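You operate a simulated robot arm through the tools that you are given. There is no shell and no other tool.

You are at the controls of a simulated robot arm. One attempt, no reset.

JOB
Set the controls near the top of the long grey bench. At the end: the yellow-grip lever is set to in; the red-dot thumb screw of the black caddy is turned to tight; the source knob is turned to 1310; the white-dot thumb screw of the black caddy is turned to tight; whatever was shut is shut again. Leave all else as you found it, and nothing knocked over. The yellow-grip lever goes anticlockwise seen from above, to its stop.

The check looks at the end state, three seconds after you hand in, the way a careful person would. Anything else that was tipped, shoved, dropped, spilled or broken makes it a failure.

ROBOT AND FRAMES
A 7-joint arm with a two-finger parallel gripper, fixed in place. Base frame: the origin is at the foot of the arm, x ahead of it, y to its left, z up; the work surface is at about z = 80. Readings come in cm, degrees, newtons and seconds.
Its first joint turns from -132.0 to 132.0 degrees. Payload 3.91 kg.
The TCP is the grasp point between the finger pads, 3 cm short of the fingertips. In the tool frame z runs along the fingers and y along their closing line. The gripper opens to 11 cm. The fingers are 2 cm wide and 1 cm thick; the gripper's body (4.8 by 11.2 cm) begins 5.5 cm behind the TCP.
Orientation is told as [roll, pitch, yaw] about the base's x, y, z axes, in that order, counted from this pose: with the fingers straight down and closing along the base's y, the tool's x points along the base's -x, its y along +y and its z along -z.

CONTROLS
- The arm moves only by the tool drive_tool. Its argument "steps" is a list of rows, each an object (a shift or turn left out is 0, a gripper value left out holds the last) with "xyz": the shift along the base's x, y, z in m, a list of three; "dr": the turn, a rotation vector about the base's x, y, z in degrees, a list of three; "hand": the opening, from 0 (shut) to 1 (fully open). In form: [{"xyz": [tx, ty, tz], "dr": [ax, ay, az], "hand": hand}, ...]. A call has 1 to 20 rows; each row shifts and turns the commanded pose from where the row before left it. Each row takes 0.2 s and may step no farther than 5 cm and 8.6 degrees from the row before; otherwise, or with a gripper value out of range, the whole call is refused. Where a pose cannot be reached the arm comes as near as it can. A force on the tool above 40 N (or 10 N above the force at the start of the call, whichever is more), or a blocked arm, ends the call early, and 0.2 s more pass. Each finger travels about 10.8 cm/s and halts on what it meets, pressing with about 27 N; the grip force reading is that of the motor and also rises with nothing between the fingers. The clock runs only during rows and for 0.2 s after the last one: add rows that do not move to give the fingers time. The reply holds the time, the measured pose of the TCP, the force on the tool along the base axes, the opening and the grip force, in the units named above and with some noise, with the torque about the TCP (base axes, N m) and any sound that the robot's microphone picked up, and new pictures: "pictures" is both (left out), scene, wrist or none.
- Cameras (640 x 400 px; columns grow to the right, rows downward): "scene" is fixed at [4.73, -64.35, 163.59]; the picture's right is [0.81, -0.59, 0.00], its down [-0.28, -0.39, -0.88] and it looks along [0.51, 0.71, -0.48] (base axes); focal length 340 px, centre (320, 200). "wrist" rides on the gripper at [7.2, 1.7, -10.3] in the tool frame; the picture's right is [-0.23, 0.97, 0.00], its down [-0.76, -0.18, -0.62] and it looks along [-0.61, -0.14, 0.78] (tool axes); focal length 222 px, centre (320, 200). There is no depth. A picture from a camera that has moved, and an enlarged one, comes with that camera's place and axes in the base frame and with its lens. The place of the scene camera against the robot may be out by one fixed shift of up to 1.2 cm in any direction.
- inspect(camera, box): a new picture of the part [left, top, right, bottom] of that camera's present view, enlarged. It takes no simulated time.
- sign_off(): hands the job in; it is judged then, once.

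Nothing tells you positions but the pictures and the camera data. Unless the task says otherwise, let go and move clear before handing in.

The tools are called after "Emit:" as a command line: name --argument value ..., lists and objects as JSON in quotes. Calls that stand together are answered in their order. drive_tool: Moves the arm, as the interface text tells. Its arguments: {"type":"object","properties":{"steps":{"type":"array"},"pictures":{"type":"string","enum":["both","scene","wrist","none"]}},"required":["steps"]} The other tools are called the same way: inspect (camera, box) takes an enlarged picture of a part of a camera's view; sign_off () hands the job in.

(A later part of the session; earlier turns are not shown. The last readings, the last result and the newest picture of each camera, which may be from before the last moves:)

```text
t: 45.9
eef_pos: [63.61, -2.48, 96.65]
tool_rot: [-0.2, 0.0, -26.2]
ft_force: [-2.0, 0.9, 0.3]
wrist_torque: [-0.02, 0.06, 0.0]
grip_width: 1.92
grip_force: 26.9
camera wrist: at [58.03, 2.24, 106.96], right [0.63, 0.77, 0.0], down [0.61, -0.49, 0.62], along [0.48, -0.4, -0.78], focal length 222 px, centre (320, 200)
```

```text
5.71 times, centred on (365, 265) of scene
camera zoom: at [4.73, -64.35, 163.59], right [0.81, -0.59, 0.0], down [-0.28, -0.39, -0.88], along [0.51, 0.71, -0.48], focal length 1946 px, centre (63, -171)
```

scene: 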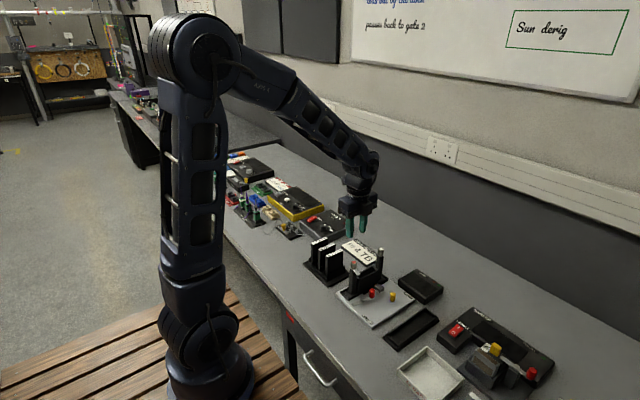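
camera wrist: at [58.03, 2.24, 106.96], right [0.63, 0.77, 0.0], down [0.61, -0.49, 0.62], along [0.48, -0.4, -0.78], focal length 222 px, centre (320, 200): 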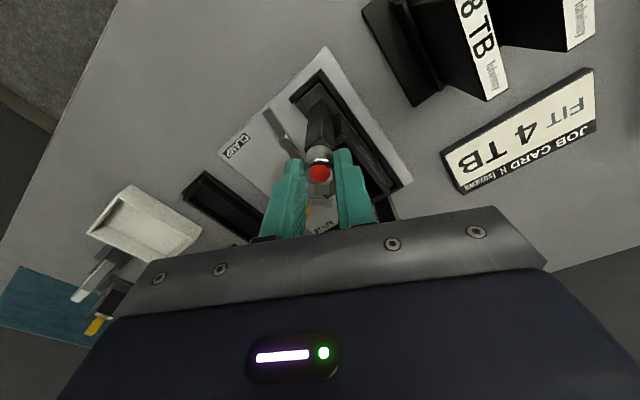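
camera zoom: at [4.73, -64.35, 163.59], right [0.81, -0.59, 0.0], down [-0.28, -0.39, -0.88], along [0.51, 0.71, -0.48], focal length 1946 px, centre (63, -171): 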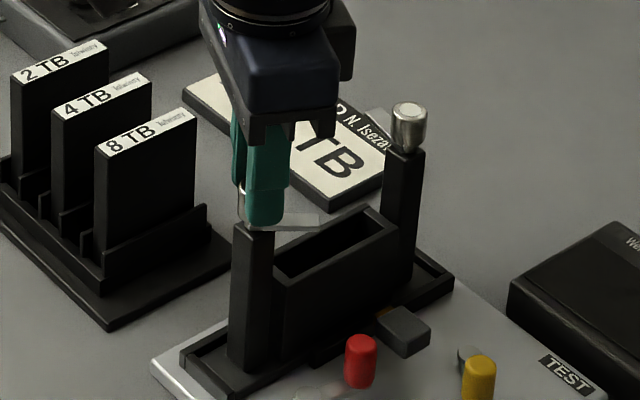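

Emit:
drive_tool --steps '[{"dr": [0, 0, 6]}, {"dr": [0, 0, 6]}, {"dr": [0, 0, 6]}, {"dr": [0, 0, 6]}, {"dr": [0, 0, 2]}, {"dr": [0, 0, 0]}]' --pictures "wrist"

Emit:
inspect --camera "wrist" --box '[250, 90, 390, 200]'

Emit:
inspect --camera "scene" --box '[330, 230, 400, 300]'

```text
t: 47.3
eef_pos: [63.58, -2.51, 96.71]
tool_rot: [-0.2, 0.0, -0.2]
ft_force: [-3.2, 1.2, 8.9]
wrist_torque: [0.08, 0.13, 0.01]
grip_width: 1.89
grip_force: 27.2
camera wrist: at [56.5, -0.77, 106.95], right [0.23, 0.97, 0.0], down [0.76, -0.18, 0.62], along [0.61, -0.15, -0.78], focal length 222 px, centre (320, 200)
```

wrist: 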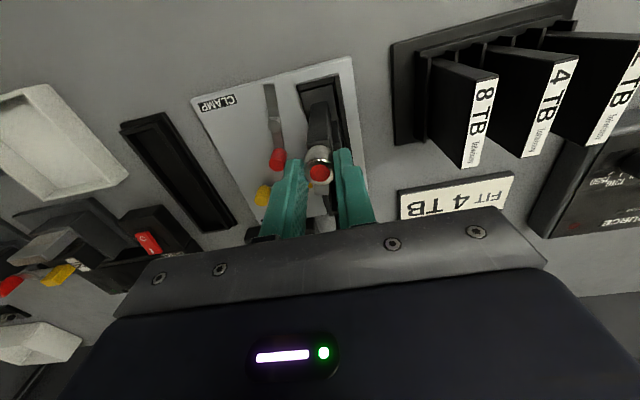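

```text
3.64 times, centred on (320, 145) of wrist
camera zoom: at [56.5, -0.77, 106.95], right [0.23, 0.97, 0.0], down [0.76, -0.18, 0.62], along [0.61, -0.15, -0.78], focal length 808 px, centre (320, 400)
```

zoom: 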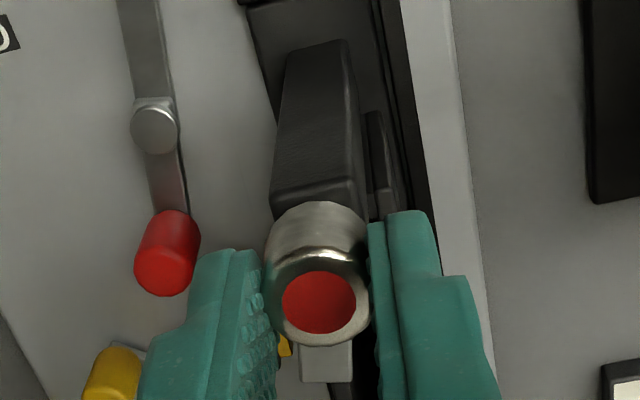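

```text
5.71 times, centred on (365, 265) of scene
camera zoom: at [4.73, -64.35, 163.59], right [0.81, -0.59, 0.0], down [-0.28, -0.39, -0.88], along [0.51, 0.71, -0.48], focal length 1946 px, centre (63, -171)
```

zoom: 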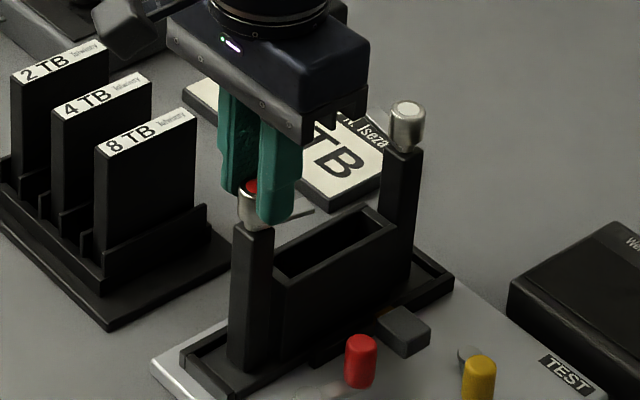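

At 90° now and still turning easily. I'll continue in small steps to find the stop.

Emit:
drive_tool --steps '[{"dr": [0, 0, 3]}, {"dr": [0, 0, 3]}, {"dr": [0, 0, 3]}, {"dr": [0, 0, 0]}]' --pictures "wrist"

Emit:
inspect --camera "wrist" --box '[250, 90, 390, 200]'

Emit:
inspect --camera "scene" --box '[330, 230, 400, 300]'

```text
t: 48.3
eef_pos: [63.69, -2.53, 96.59]
tool_rot: [-0.2, 0.1, 8.9]
ft_force: [0.5, -1.1, -1.4]
wrist_torque: [0.0, 0.04, -0.01]
grip_width: 1.92
grip_force: 27.2
camera wrist: at [56.32, -1.94, 106.95], right [0.08, 1.0, 0.0], down [0.78, -0.06, 0.62], along [0.62, -0.05, -0.78], focal length 222 px, centre (320, 200)
```

wrist: 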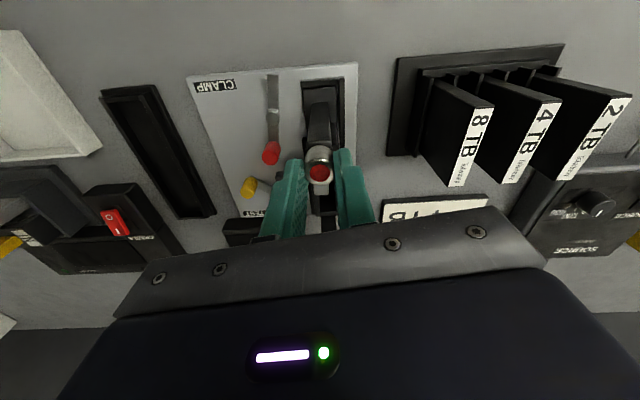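

```text
3.64 times, centred on (320, 145) of wrist
camera zoom: at [56.32, -1.94, 106.95], right [0.08, 1.0, 0.0], down [0.78, -0.06, 0.62], along [0.62, -0.05, -0.78], focal length 808 px, centre (320, 400)
```

zoom: 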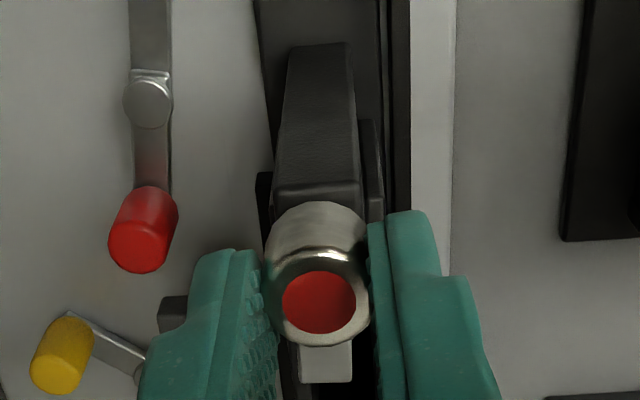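

```text
5.71 times, centred on (365, 265) of scene
camera zoom: at [4.73, -64.35, 163.59], right [0.81, -0.59, 0.0], down [-0.28, -0.39, -0.88], along [0.51, 0.71, -0.48], focal length 1946 px, centre (63, -171)
```

zoom: 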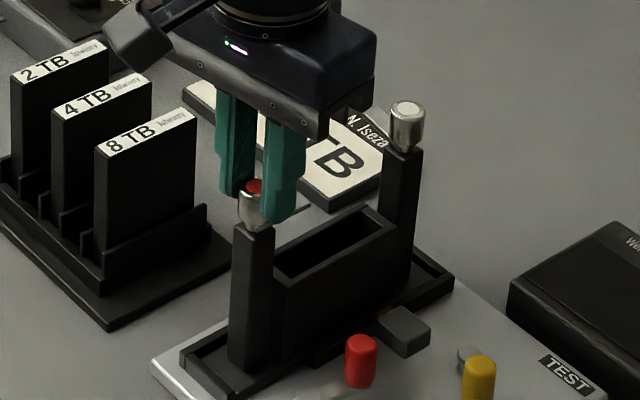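

No stop yet at 99° and no resistance. I'll keep going anticlockwise in steps while watching the torque.

Emit:
drive_tool --steps '[{"dr": [0, 0, 4]}, {"dr": [0, 0, 4]}, {"dr": [0, 0, 4]}, {"dr": [0, 0, 4]}, {"dr": [0, 0, 0]}]' --pictures "wrist"

Emit:
inspect --camera "wrist" --box '[250, 90, 390, 200]'

Emit:
inspect --camera "scene" --box '[330, 230, 400, 300]'

```text
t: 49.5
eef_pos: [63.7, -2.55, 96.52]
tool_rot: [-0.2, -0.1, 24.7]
ft_force: [0.6, 0.4, 0.7]
wrist_torque: [0.04, -0.1, -0.17]
grip_width: 1.92
grip_force: 27.1
camera wrist: at [56.42, -3.99, 106.98], right [-0.2, 0.98, 0.0], down [0.77, 0.16, 0.62], along [0.61, 0.12, -0.78], focal length 222 px, centre (320, 200)
```

wrist: 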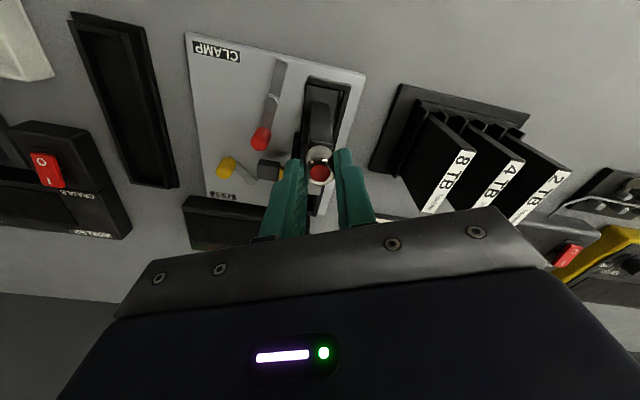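

```text
3.64 times, centred on (320, 145) of wrist
camera zoom: at [56.42, -3.99, 106.98], right [-0.2, 0.98, 0.0], down [0.77, 0.16, 0.62], along [0.61, 0.12, -0.78], focal length 808 px, centre (320, 400)
```

zoom: 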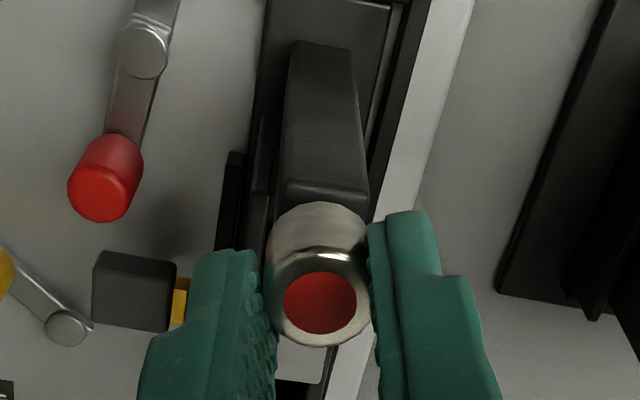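

```text
5.71 times, centred on (365, 265) of scene
camera zoom: at [4.73, -64.35, 163.59], right [0.81, -0.59, 0.0], down [-0.28, -0.39, -0.88], along [0.51, 0.71, -0.48], focal length 1946 px, centre (63, -171)
```

zoom: 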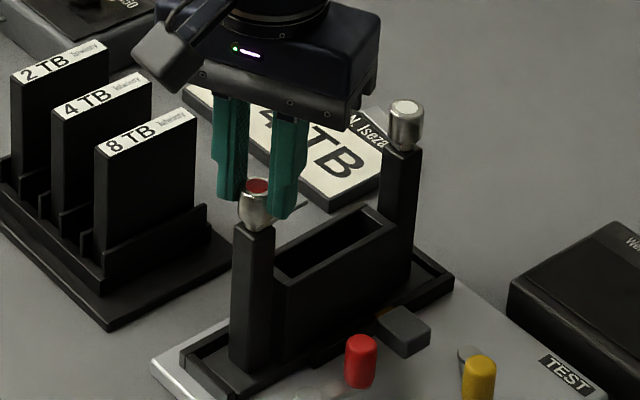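

The torque rose to -0.17 N·m and the grip began to slip, so the red screw has reached its anticlockwise stop (~100°) with its wing over the slot. Releasing and rising to check.

Emit:
drive_tool --steps '[{"hand": 0.19}, {"hand": 0.25}, {"hand": 0.36}, {"hand": 0.36}, {"xyz": [0, 0, 0.02]}, {"xyz": [0, 0, 0.03]}, {"xyz": [0, 0, 0.04]}, {"xyz": [0, 0, 0.03]}, {"xyz": [0, 0, 0]}]' --pictures "wrist"

Emit:
inspect --camera "scene" --box '[330, 240, 400, 310]'

Emit:
inspect --camera "wrist" --box '[220, 40, 400, 200]'

```text
t: 51.5
eef_pos: [63.65, -2.4, 108.67]
tool_rot: [-0.2, 0.1, 24.8]
ft_force: [0.2, 0.0, 0.4]
wrist_torque: [-0.02, 0.0, 0.01]
grip_width: 3.96
grip_force: 0.0
camera wrist: at [56.46, -3.8, 118.95], right [-0.2, 0.98, 0.0], down [0.77, 0.16, 0.62], along [0.61, 0.12, -0.78], focal length 222 px, centre (320, 200)
```

wrist: 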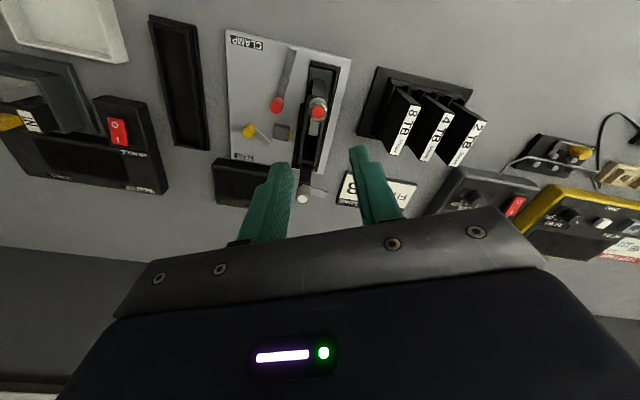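

```text
5.71 times, centred on (365, 275) of scene
camera zoom: at [4.73, -64.35, 163.59], right [0.81, -0.59, 0.0], down [-0.28, -0.39, -0.88], along [0.51, 0.71, -0.48], focal length 1946 px, centre (63, -229)
```

zoom: 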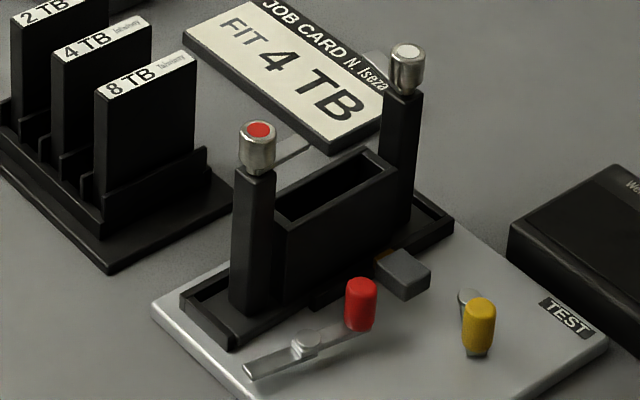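

```text
2.50 times, centred on (310, 120) of wrist
camera zoom: at [56.46, -3.8, 118.95], right [-0.2, 0.98, 0.0], down [0.77, 0.16, 0.62], along [0.61, 0.12, -0.78], focal length 555 px, centre (345, 400)
```

zoom: 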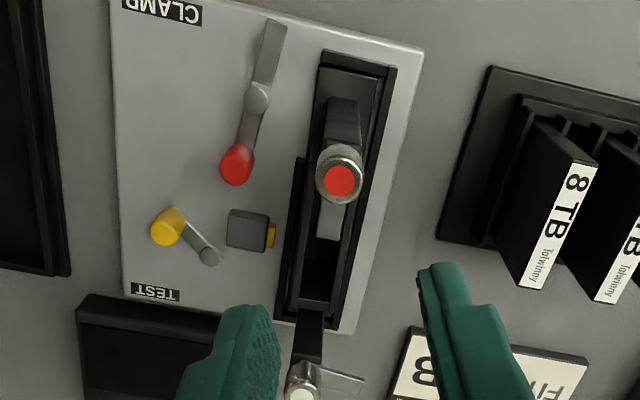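

The red wing now lies over the slot at its stop, and the caddy is still seated. Next: move to the white-dot screw (≈75.7, -2.5), turning the tool to yaw -90 on the way.

Emit:
drive_tool --steps '[{"xyz": [0.008, 0, 0], "dr": [0, 0, -7.65]}, {"xyz": [0.008, 0, 0], "dr": [0, 0, -7.65]}, {"xyz": [0.008, 0, 0], "dr": [0, 0, -7.65]}, {"xyz": [0.008, 0, 0], "dr": [0, 0, -7.65]}, {"xyz": [0.008, 0, 0], "dr": [0, 0, -7.65]}, {"xyz": [0.008, 0, 0], "dr": [0, 0, -7.65]}, {"xyz": [0.008, 0, 0], "dr": [0, 0, -7.65]}, {"xyz": [0.008, 0, 0], "dr": [0, 0, -7.65]}, {"xyz": [0.008, 0, 0], "dr": [0, 0, -7.65]}, {"xyz": [0.008, 0, 0], "dr": [0, 0, -7.65]}, {"xyz": [0.008, 0, 0], "dr": [0, 0, -7.65]}, {"xyz": [0.008, 0, 0], "dr": [0, 0, -7.65]}, {"xyz": [0.008, 0, 0], "dr": [0, 0, -7.65]}, {"xyz": [0.008, 0, 0], "dr": [0, 0, -7.65]}, {"xyz": [0.008, 0, 0], "dr": [0, 0, -7.65]}, {"xyz": [0, 0, 0]}]' --pictures "wrist"

Emit:
inspect --camera "wrist" --box '[240, 60, 400, 180]'

```text
t: 54.9
eef_pos: [75.52, -2.6, 108.71]
tool_rot: [-0.2, 0.0, -90.0]
ft_force: [0.9, 0.3, 0.6]
wrist_torque: [-0.01, 0.03, 0.0]
grip_width: 3.96
grip_force: 0.1
camera wrist: at [77.5, 4.81, 118.89], right [0.97, -0.23, 0.0], down [-0.18, -0.76, 0.62], along [-0.15, -0.61, -0.78], focal length 222 px, centre (320, 200)
```

wrist: 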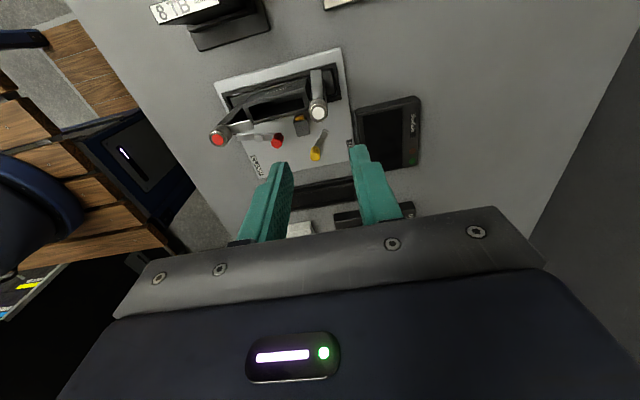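

```text
3.33 times, centred on (320, 120) of wrist
camera zoom: at [77.5, 4.81, 118.89], right [0.97, -0.23, 0.0], down [-0.18, -0.76, 0.62], along [-0.15, -0.61, -0.78], focal length 740 px, centre (320, 467)
```

zoom: 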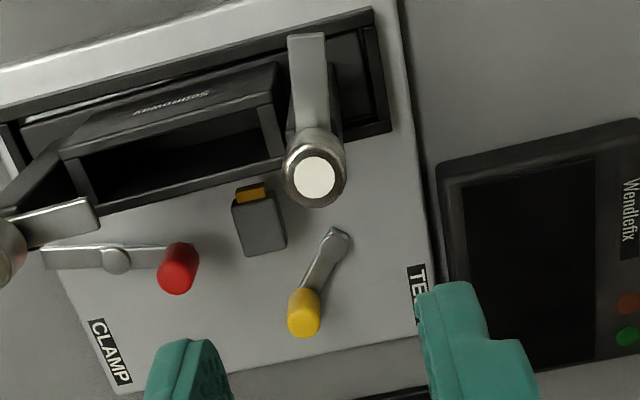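

White screw is about 1.5–2 mm toward -x from the fingers' midline. Correcting and descending around it.

Emit:
drive_tool --steps '[{"xyz": [-0.0018, 0.0005, -0.03]}, {"xyz": [0, 0, -0.04]}, {"xyz": [0, 0, -0.03]}, {"xyz": [0, 0, -0.015]}, {"xyz": [0, 0, -0.006]}, {"hand": 0.25}, {"hand": 0.24}, {"hand": 0.24}]' --pictures "wrist"

Emit:
inspect --camera "wrist" --box '[250, 90, 390, 200]'

Emit:
inspect --camera "scene" --box '[330, 230, 400, 300]'

```text
t: 56.7
eef_pos: [75.47, -2.48, 96.47]
tool_rot: [-0.2, -0.1, -90.0]
ft_force: [1.1, -0.7, -0.5]
wrist_torque: [-0.01, -0.03, 0.0]
grip_width: 2.65
grip_force: 0.0
camera wrist: at [77.29, 4.83, 106.86], right [0.97, -0.23, 0.0], down [-0.18, -0.76, 0.62], along [-0.14, -0.61, -0.78], focal length 222 px, centre (320, 200)
```

wrist: 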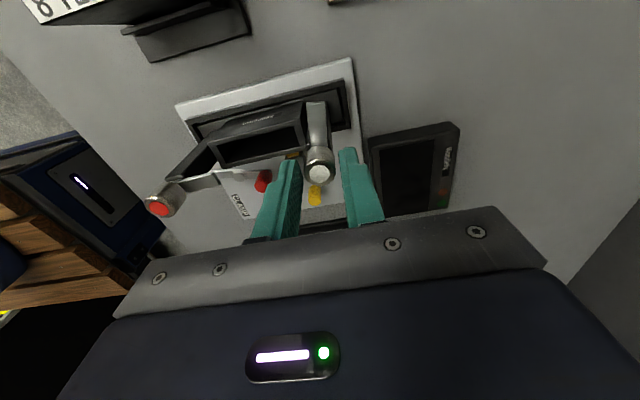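

```text
3.64 times, centred on (320, 145) of wrist
camera zoom: at [77.29, 4.83, 106.86], right [0.97, -0.23, 0.0], down [-0.18, -0.76, 0.62], along [-0.14, -0.61, -0.78], focal length 808 px, centre (320, 400)
```

zoom: 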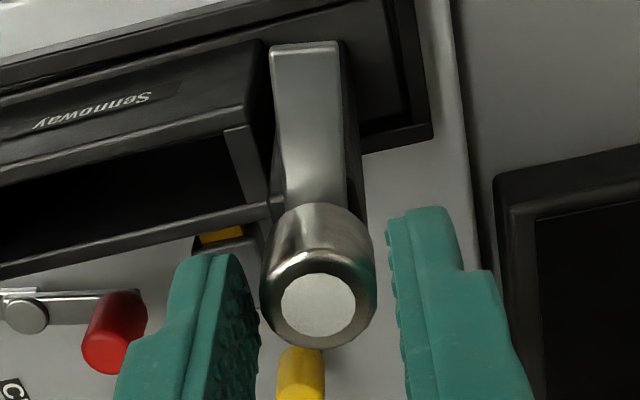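

```text
5.71 times, centred on (365, 265) of scene
camera zoom: at [4.73, -64.35, 163.59], right [0.81, -0.59, 0.0], down [-0.28, -0.39, -0.88], along [0.51, 0.71, -0.48], focal length 1946 px, centre (63, -171)
```

zoom: 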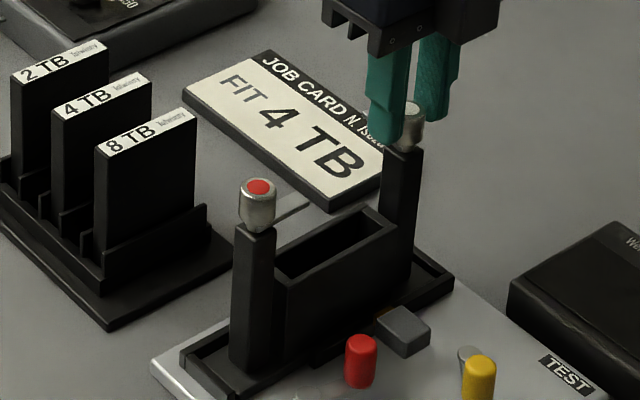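

Emit:
drive_tool --steps '[{"xyz": [-0.0011, 0, 0], "hand": 0.22}, {"hand": 0.2}, {"hand": 0.185}, {"hand": 0.175}, {"hand": 0.17}, {"hand": 0.163}, {"hand": 0.163}]' --pictures "none"

```text
t: 58.3
eef_pos: [75.19, -2.35, 96.58]
tool_rot: [-0.2, 0.0, -90.0]
ft_force: [1.1, 0.1, 0.2]
wrist_torque: [0.04, -0.04, 0.0]
grip_width: 1.91
grip_force: 26.9
```

Gripped with about 1 N side load. Turning anticlockwise about 22° first and checking that the wing follows.

Emit:
drive_tool --steps '[{"dr": [0, 0, 4]}, {"dr": [0, 0, 6]}, {"dr": [0, 0, 6]}, {"dr": [0, 0, 6]}, {"dr": [0, 0, 0]}]' --pictures "wrist"

Emit:
inspect --camera "wrist" --box '[250, 90, 390, 200]'

Emit:
inspect --camera "scene" --box '[330, 230, 400, 300]'

```text
t: 59.5
eef_pos: [75.32, -2.47, 96.51]
tool_rot: [-0.3, 0.0, -67.8]
ft_force: [2.3, 4.8, 11.7]
wrist_torque: [0.54, -0.01, 0.02]
grip_width: 1.94
grip_force: 27.0
camera wrist: at [74.33, 4.92, 106.86], right [0.99, 0.16, 0.0], down [0.12, -0.77, 0.62], along [0.1, -0.62, -0.78], focal length 222 px, centre (320, 200)
```

wrist: 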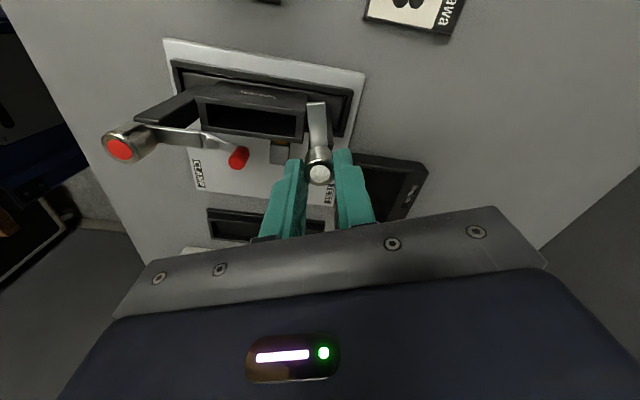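

```text
3.64 times, centred on (320, 145) of wrist
camera zoom: at [74.33, 4.92, 106.86], right [0.99, 0.16, 0.0], down [0.12, -0.77, 0.62], along [0.1, -0.62, -0.78], focal length 808 px, centre (320, 400)
```

zoom: 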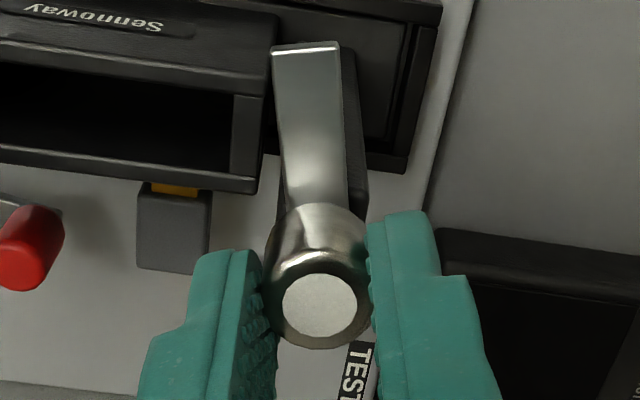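

```text
5.71 times, centred on (365, 265) of scene
camera zoom: at [4.73, -64.35, 163.59], right [0.81, -0.59, 0.0], down [-0.28, -0.39, -0.88], along [0.51, 0.71, -0.48], focal length 1946 px, centre (63, -171)
```

zoom: 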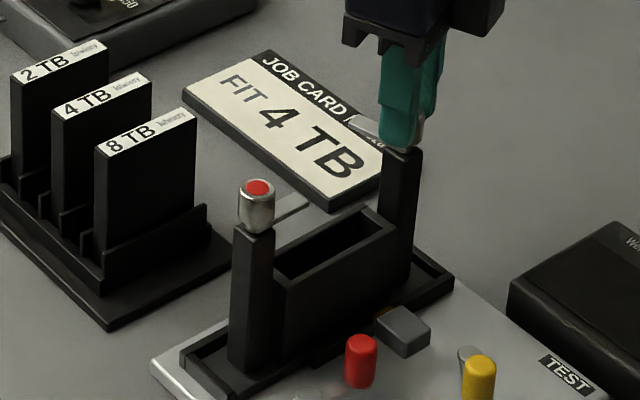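

Emit:
drive_tool --steps '[{"xyz": [0, 0, 0]}]' --pictures "none"

```text
t: 59.9
eef_pos: [75.23, -2.46, 96.6]
tool_rot: [-0.2, 0.1, -68.1]
ft_force: [4.4, 5.8, 12.2]
wrist_torque: [0.48, -0.03, -0.03]
grip_width: 1.94
grip_force: 26.9
```

A steady +12 N upward reaction shows the tool sits ~1 mm low against the grip; I'll ease up 1 mm and continue turning.

Emit:
drive_tool --steps '[{"xyz": [-0.0003, -0.0004, 0.001]}, {"dr": [0, 0, 6]}, {"dr": [0, 0, 6]}, {"dr": [0, 0, 6]}, {"dr": [0, 0, 6]}, {"dr": [0, 0, 0]}]' --pictures "wrist"

Emit:
inspect --camera "scene" --box '[330, 230, 400, 300]'

```text
t: 61.3
eef_pos: [75.28, -2.59, 96.49]
tool_rot: [-0.3, 0.0, -43.8]
ft_force: [9.6, -0.4, 7.6]
wrist_torque: [-0.14, -0.41, 0.0]
grip_width: 1.91
grip_force: 27.3
camera wrist: at [71.41, 3.77, 106.88], right [0.84, 0.54, 0.0], down [0.43, -0.65, 0.62], along [0.34, -0.52, -0.78], focal length 222 px, centre (320, 200)
```

wrist: 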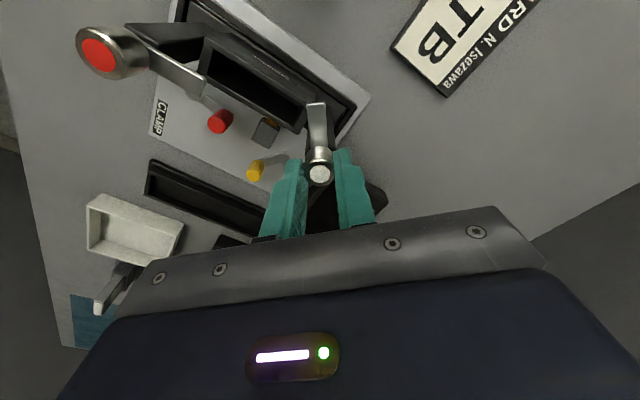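

```text
5.71 times, centred on (365, 265) of scene
camera zoom: at [4.73, -64.35, 163.59], right [0.81, -0.59, 0.0], down [-0.28, -0.39, -0.88], along [0.51, 0.71, -0.48], focal length 1946 px, centre (63, -171)
```

zoom: 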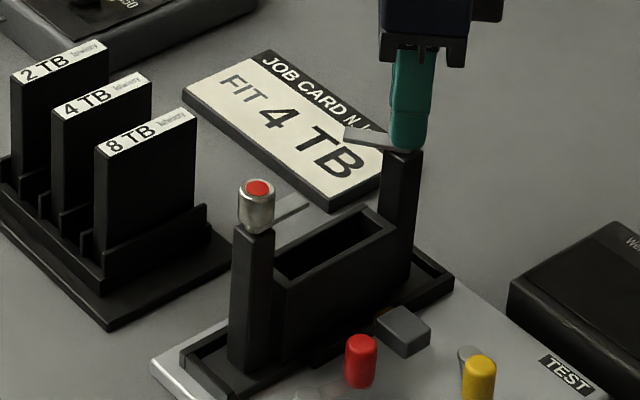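

Emit:
drive_tool --steps '[{"xyz": [0.0008, 0, 0.0006]}, {"xyz": [0, 0, 0]}]' --pictures "none"

```text
t: 61.9
eef_pos: [75.34, -2.59, 96.6]
tool_rot: [-0.3, 0.0, -44.0]
ft_force: [1.6, 0.2, -0.8]
wrist_torque: [-0.11, -0.18, -0.01]
grip_width: 1.95
grip_force: 26.9
```

Forces relaxed to near zero. Continuing the anticlockwise turn.

Emit:
drive_tool --steps '[{"dr": [0, 0, 6]}, {"dr": [0, 0, 6]}, {"dr": [0, 0, 6]}, {"dr": [0, 0, 6]}, {"dr": [0, 0, 6]}, {"dr": [0, 0, 6]}, {"dr": [0, 0, 0]}]' --pictures "wrist"

Emit:
inspect --camera "scene" --box '[330, 230, 400, 300]'

Emit:
inspect --camera "wrist" --box '[250, 90, 390, 200]'

```text
t: 63.5
eef_pos: [75.44, -2.61, 96.63]
tool_rot: [-0.2, -0.1, -8.0]
ft_force: [-0.4, -0.7, -0.7]
wrist_torque: [-0.01, -0.1, -0.03]
grip_width: 1.92
grip_force: 27.4
camera wrist: at [68.6, 0.22, 106.99], right [0.36, 0.93, 0.0], down [0.73, -0.28, 0.62], along [0.58, -0.23, -0.78], focal length 222 px, centre (320, 200)
```

wrist: 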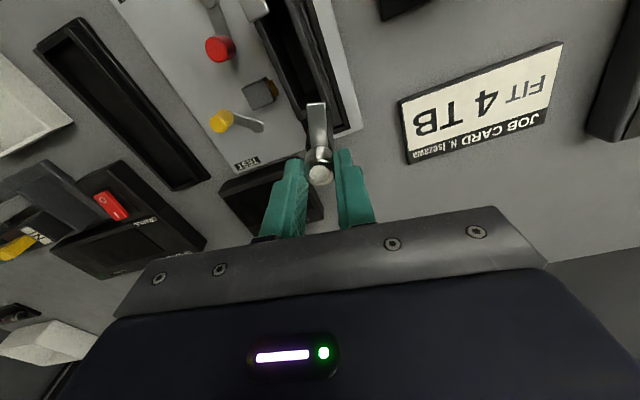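

```text
5.71 times, centred on (365, 265) of scene
camera zoom: at [4.73, -64.35, 163.59], right [0.81, -0.59, 0.0], down [-0.28, -0.39, -0.88], along [0.51, 0.71, -0.48], focal length 1946 px, centre (63, -171)
```

zoom: 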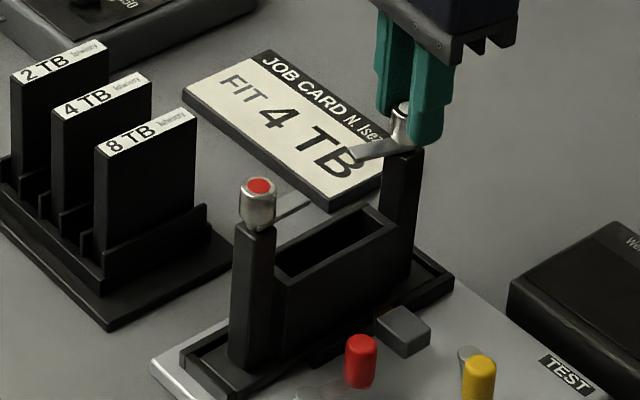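

```text
3.64 times, centred on (320, 145) of wrist
camera zoom: at [68.6, 0.22, 106.99], right [0.36, 0.93, 0.0], down [0.73, -0.28, 0.62], along [0.58, -0.23, -0.78], focal length 808 px, centre (320, 400)
```

zoom: 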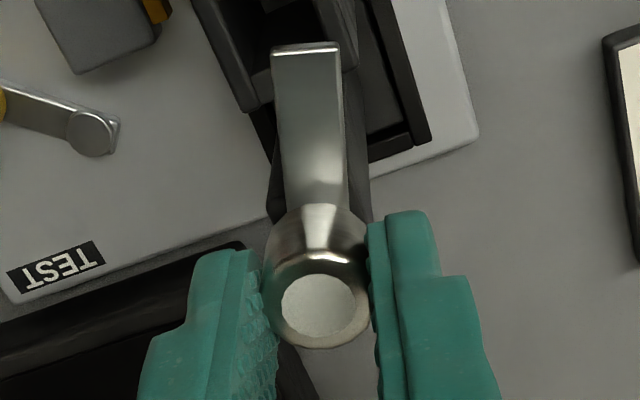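

Wing following well, nearly inward. Continuing to the stop in smaller steps.

Emit:
drive_tool --steps '[{"dr": [0, 0, 4]}, {"dr": [0, 0, 4]}, {"dr": [0, 0, 4]}, {"dr": [0, 0, 4]}, {"dr": [0, 0, 4]}, {"dr": [0, 0, 0]}]' --pictures "none"

```text
t: 64.9
eef_pos: [75.38, -2.45, 96.72]
tool_rot: [-0.3, 0.0, 12.1]
ft_force: [-0.3, 0.4, 0.4]
wrist_torque: [0.04, -0.11, -0.16]
grip_width: 1.94
grip_force: 26.9
```

Torque -0.16 N·m at yaw 12: at the stop. One more small push to confirm, then look.

Emit:
drive_tool --steps '[{"dr": [0, 0, 3]}, {"dr": [0, 0, 2]}, {"dr": [0, 0, 0]}]' --pictures "wrist"

Emit:
inspect --camera "wrist" --box '[250, 90, 390, 200]'

Emit:
inspect --camera "scene" --box '[330, 230, 400, 300]'

```text
t: 65.7
eef_pos: [75.38, -2.42, 96.63]
tool_rot: [-0.2, 0.2, 17.0]
ft_force: [-1.3, 0.4, 0.0]
wrist_torque: [0.09, 0.02, -0.13]
grip_width: 1.95
grip_force: 27.2
camera wrist: at [68.07, -2.91, 106.98], right [-0.07, 1.0, 0.0], down [0.78, 0.06, 0.62], along [0.62, 0.04, -0.78], focal length 222 px, centre (320, 200)
```

wrist: 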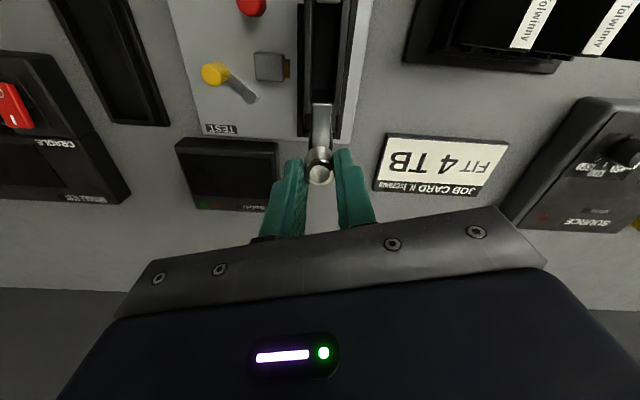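

```text
3.64 times, centred on (320, 145) of wrist
camera zoom: at [68.07, -2.91, 106.98], right [-0.07, 1.0, 0.0], down [0.78, 0.06, 0.62], along [0.62, 0.04, -0.78], focal length 808 px, centre (320, 400)
```

zoom: 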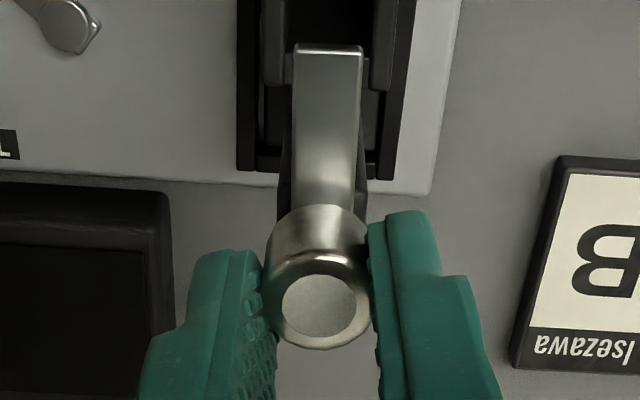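

```text
5.71 times, centred on (365, 265) of scene
camera zoom: at [4.73, -64.35, 163.59], right [0.81, -0.59, 0.0], down [-0.28, -0.39, -0.88], along [0.51, 0.71, -0.48], focal length 1946 px, centre (63, -171)
```

zoom: 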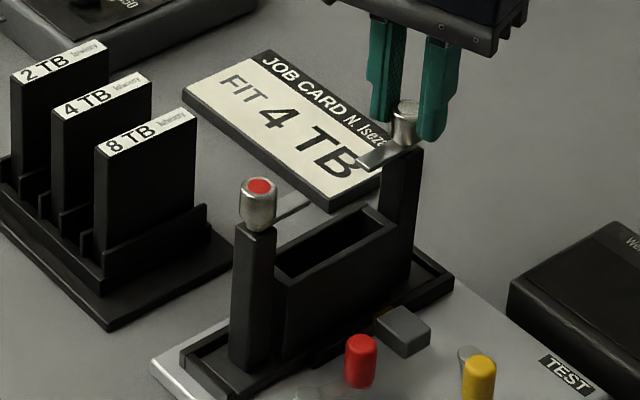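

The white wing has stopped pointing inward over the slot (grip slipping). Release, rise, and view both screws.

Emit:
drive_tool --steps '[{"hand": 0.19}, {"hand": 0.25}, {"hand": 0.36}, {"hand": 0.36}, {"xyz": [0, 0, 0.02]}, {"xyz": [0, 0, 0.03]}, {"xyz": [-0.01, 0, 0.04]}, {"xyz": [-0.03, 0, 0.03]}, {"xyz": [-0.03, 0, 0.0]}, {"xyz": [0, 0, 0]}]' --pictures "wrist"

Emit:
inspect --camera "scene" --box '[330, 240, 400, 310]'

Emit:
inspect --camera "wrist" --box '[220, 20, 400, 200]'

```text
t: 67.9
eef_pos: [68.4, -2.68, 108.41]
tool_rot: [-0.1, 0.0, 17.0]
ft_force: [0.1, 0.1, 0.3]
wrist_torque: [0.0, 0.03, 0.03]
grip_width: 3.97
grip_force: 0.2
camera wrist: at [61.03, -3.04, 118.8], right [-0.07, 1.0, 0.0], down [0.78, 0.06, 0.62], along [0.62, 0.04, -0.78], focal length 222 px, centre (320, 200)
```

wrist: 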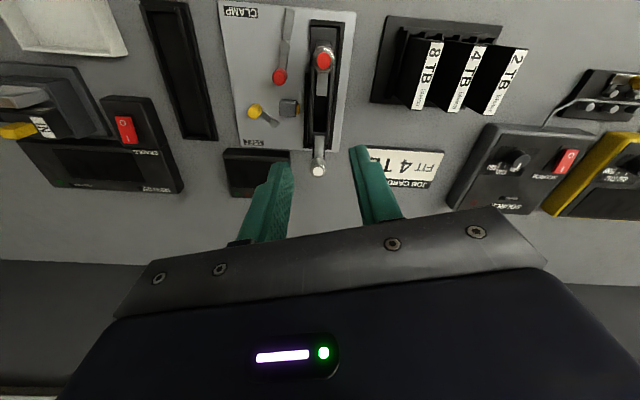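

```text
5.71 times, centred on (365, 275) of scene
camera zoom: at [4.73, -64.35, 163.59], right [0.81, -0.59, 0.0], down [-0.28, -0.39, -0.88], along [0.51, 0.71, -0.48], focal length 1946 px, centre (63, -229)
```

zoom: 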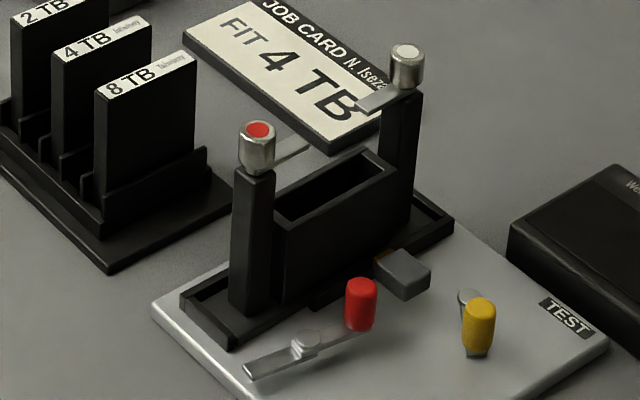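

```text
2.22 times, centred on (310, 110) of wrist
camera zoom: at [61.03, -3.04, 118.8], right [-0.07, 1.0, 0.0], down [0.78, 0.06, 0.62], along [0.62, 0.04, -0.78], focal length 494 px, centre (342, 400)
```

zoom: 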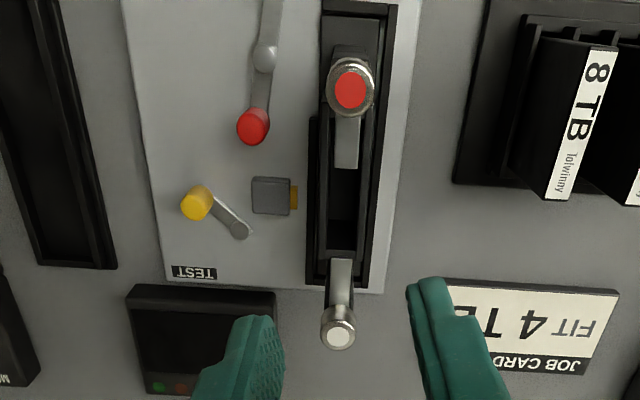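

Both wings now lie in line over the slot, caddy seated. The yellow TEST lever: pivot ≈(74.2, -9.75), grip ≈(71.8, -12.1, top z≈86), pointing at ~225°. I want to follow it around its arc with the tool turning too, so first I'll test at height that yaw ~130 is reachable near there.

Emit:
drive_tool --steps '[{"xyz": [0.005, -0.008, 0], "dr": [0, 0, 7.5]}, {"xyz": [0.005, -0.008, 0], "dr": [0, 0, 7.5]}, {"xyz": [0.005, -0.008, 0], "dr": [0, 0, 7.5]}, {"xyz": [0.005, -0.008, 0], "dr": [0, 0, 7.5]}, {"xyz": [0.005, -0.008, 0], "dr": [0, 0, 7.5]}, {"xyz": [0.005, -0.008, 0], "dr": [0, 0, 7.5]}, {"xyz": [0.005, -0.008, 0], "dr": [0, 0, 7.5]}, {"xyz": [0.005, -0.008, 0], "dr": [0, 0, 7.5]}, {"xyz": [0.005, -0.008, 0], "dr": [0, 0, 7.5]}, {"xyz": [0.005, -0.008, 0], "dr": [0, 0, 7.5]}, {"xyz": [0.005, -0.008, 0], "dr": [0, 0, 7.5]}, {"xyz": [0.005, -0.008, 0], "dr": [0, 0, 7.5]}, {"xyz": [0.0, 0, 0], "dr": [0, 0, 7.5]}, {"xyz": [0.0, 0, 0], "dr": [0, 0, 7.5]}, {"xyz": [0.0, 0, 0], "dr": [0, 0, 7.5]}, {"xyz": [0, 0, 0]}]'

Emit:
inspect --camera "wrist" --box '[220, 40, 400, 200]'

```text
t: 71.3
eef_pos: [74.27, -12.28, 108.51]
tool_rot: [-0.3, 0.0, 129.5]
ft_force: [-0.3, -0.8, 0.3]
wrist_torque: [-0.02, 0.0, 0.04]
grip_width: 3.97
grip_force: 0.1
camera wrist: at [77.78, -18.84, 118.96], right [-0.9, -0.45, 0.0], down [-0.35, 0.7, 0.62], along [-0.28, 0.56, -0.78], focal length 222 px, centre (320, 200)
```

scene: 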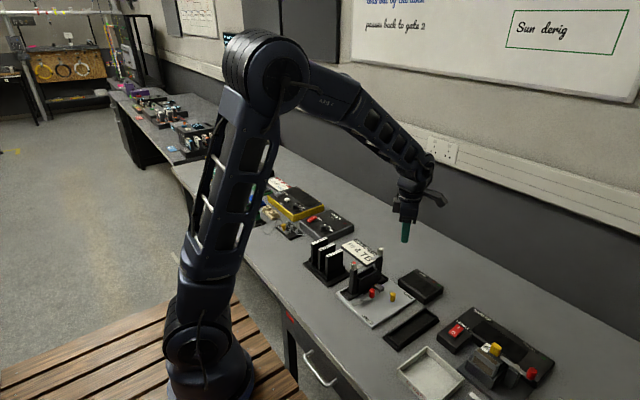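
wrist: 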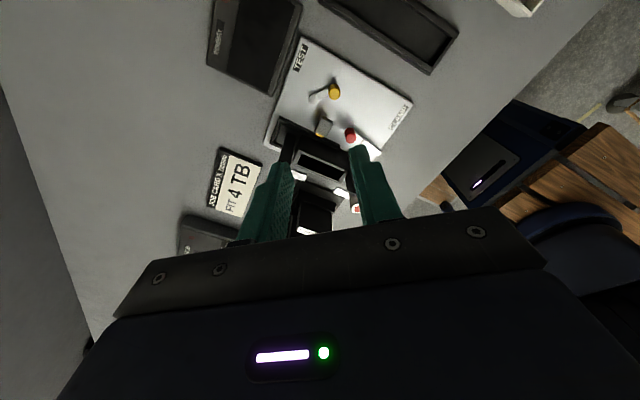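

```text
2.50 times, centred on (310, 120) of wrist
camera zoom: at [77.78, -18.84, 118.96], right [-0.9, -0.45, 0.0], down [-0.35, 0.7, 0.62], along [-0.28, 0.56, -0.78], focal length 555 px, centre (345, 400)
```

zoom: 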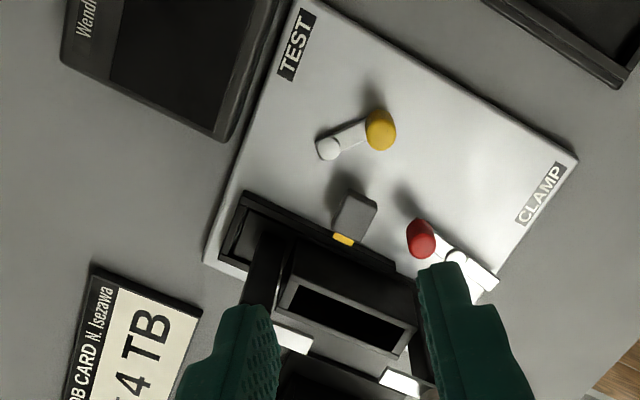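

Yaw 130 is reachable. Triangulating both views: pivot ≈(74.6, -9.9), grip top ≈(72.4, -12.45, 84.2). Now I'll go to yaw 45 above the grip and look closer.

Emit:
drive_tool --steps '[{"xyz": [-0.002, 0, -0.005], "dr": [0, 0, -7.7]}, {"xyz": [-0.002, 0, -0.01], "dr": [0, 0, -7.7]}, {"xyz": [-0.002, 0, -0.01], "dr": [0, 0, -7.7]}, {"xyz": [-0.002, 0, -0.01], "dr": [0, 0, -7.7]}, {"xyz": [-0.002, 0, -0.01], "dr": [0, 0, -7.7]}, {"xyz": [-0.002, 0, -0.01], "dr": [0, 0, -7.7]}, {"xyz": [-0.002, 0, -0.01], "dr": [0, 0, -7.7]}, {"xyz": [-0.002, 0, -0.01], "dr": [0, 0, -7.7]}, {"xyz": [-0.002, 0, -0.01], "dr": [0, 0, -7.7]}, {"xyz": [0, 0, -0.01], "dr": [0, 0, -7.7]}, {"xyz": [0, 0, -0.01], "dr": [0, 0, -7.7]}, {"xyz": [0, 0, 0]}]'

Emit:
inspect --camera "wrist" --box '[230, 50, 410, 200]'

Emit:
inspect --camera "scene" --box '[340, 230, 440, 320]'

```text
t: 73.9
eef_pos: [72.51, -12.2, 98.17]
tool_rot: [-0.3, 0.0, 44.7]
ft_force: [-0.2, 0.3, -0.8]
wrist_torque: [0.0, 0.0, 0.01]
grip_width: 3.97
grip_force: 0.1
camera wrist: at [66.28, -15.97, 108.5], right [-0.52, 0.85, 0.0], down [0.66, 0.41, 0.62], along [0.53, 0.32, -0.78], focal length 222 px, centre (320, 200)
```

scene: 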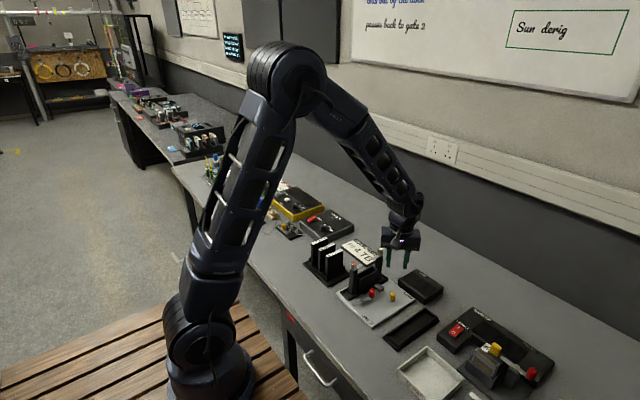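
wrist: 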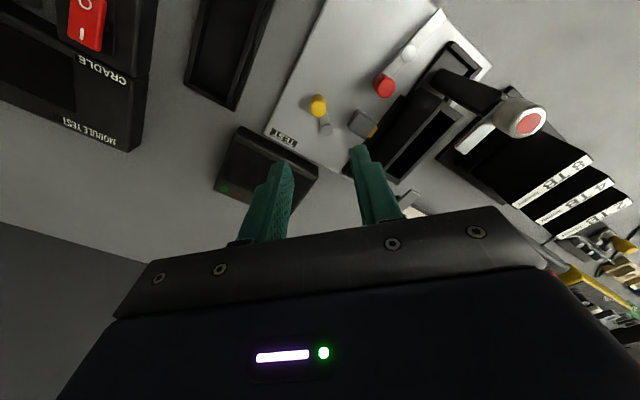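

```text
2.67 times, centred on (320, 125) of wrist
camera zoom: at [66.28, -15.97, 108.5], right [-0.52, 0.85, 0.0], down [0.66, 0.41, 0.62], along [0.53, 0.32, -0.78], focal length 592 px, centre (320, 400)
```

zoom: 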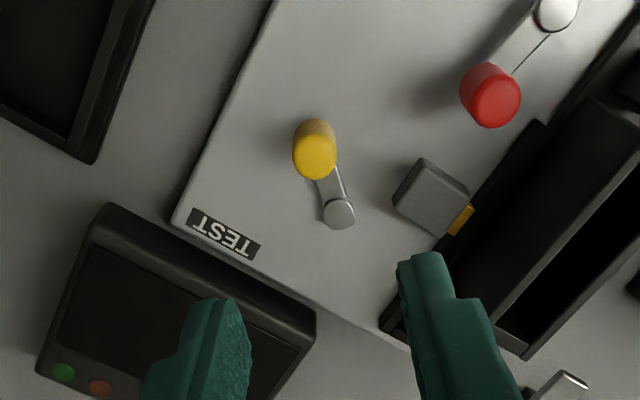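

```text
4.44 times, centred on (390, 275) of scene
camera zoom: at [4.73, -64.35, 163.59], right [0.81, -0.59, 0.0], down [-0.28, -0.39, -0.88], along [0.51, 0.71, -0.48], focal length 1514 px, centre (9, -133)
```

zoom: 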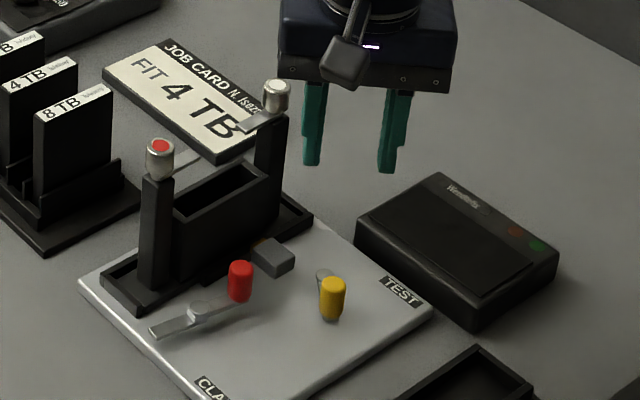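

Grip at about (72.4, -12.5), pivot (74.4, -10.0), so the lever points at ~230°. I'll narrow the fingers to ~3 cm, lower to just above the grip, and check alignment.

Emit:
drive_tool --steps '[{"xyz": [-0.001, -0.003, -0.02], "dr": [0, 0, 4], "hand": 0.28}, {"xyz": [0, 0, -0.04], "hand": 0.28}, {"xyz": [0, 0, -0.03], "hand": 0.28}, {"xyz": [0, 0, 0]}]'

Emit:
inspect --camera "wrist" --box '[240, 70, 400, 200]'

Emit:
inspect --camera "scene" --box '[340, 230, 440, 320]'

```text
t: 74.9
eef_pos: [72.32, -12.65, 89.19]
tool_rot: [-0.2, 0.0, 48.8]
ft_force: [0.3, -0.7, -0.2]
wrist_torque: [-0.02, -0.01, 0.02]
grip_width: 3.08
grip_force: 0.0
camera wrist: at [66.44, -16.89, 99.48], right [-0.58, 0.81, 0.0], down [0.63, 0.46, 0.62], along [0.51, 0.36, -0.78], focal length 222 px, centre (320, 200)
```

scene: 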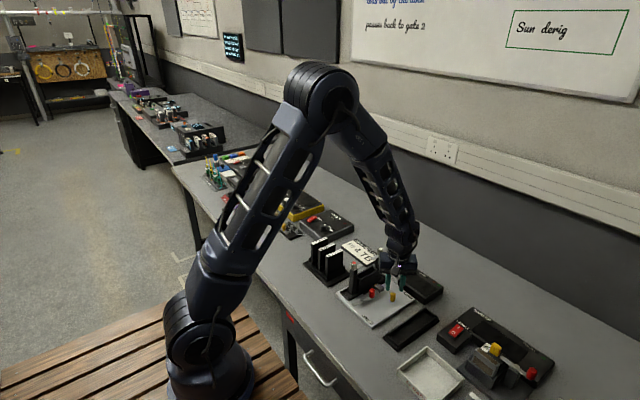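
wrist: 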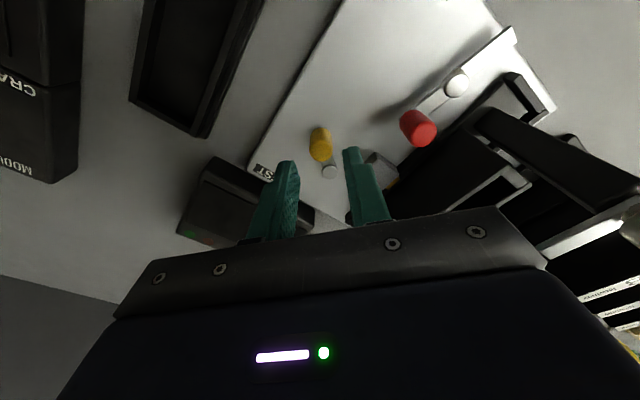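

```text
3.08 times, centred on (320, 135) of wrist
camera zoom: at [66.44, -16.89, 99.48], right [-0.58, 0.81, 0.0], down [0.63, 0.46, 0.62], along [0.51, 0.36, -0.78], focal length 684 px, centre (320, 400)
```

zoom: 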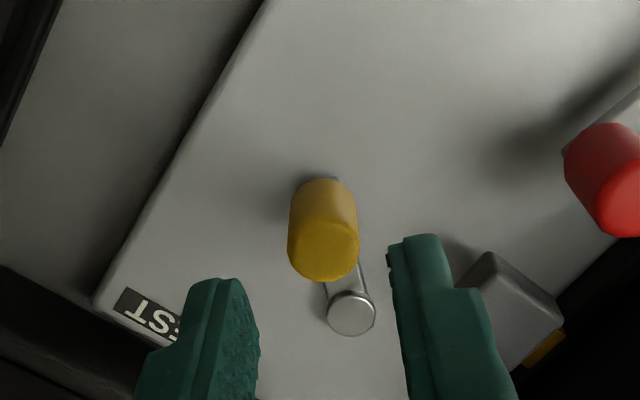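

```text
4.44 times, centred on (390, 275) of scene
camera zoom: at [4.73, -64.35, 163.59], right [0.81, -0.59, 0.0], down [-0.28, -0.39, -0.88], along [0.51, 0.71, -0.48], focal length 1514 px, centre (9, -133)
```

zoom: 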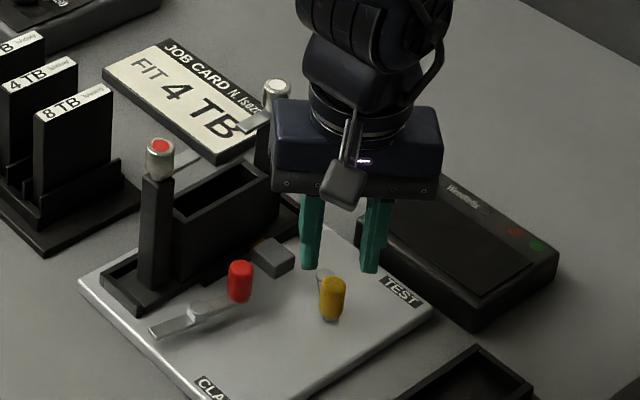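

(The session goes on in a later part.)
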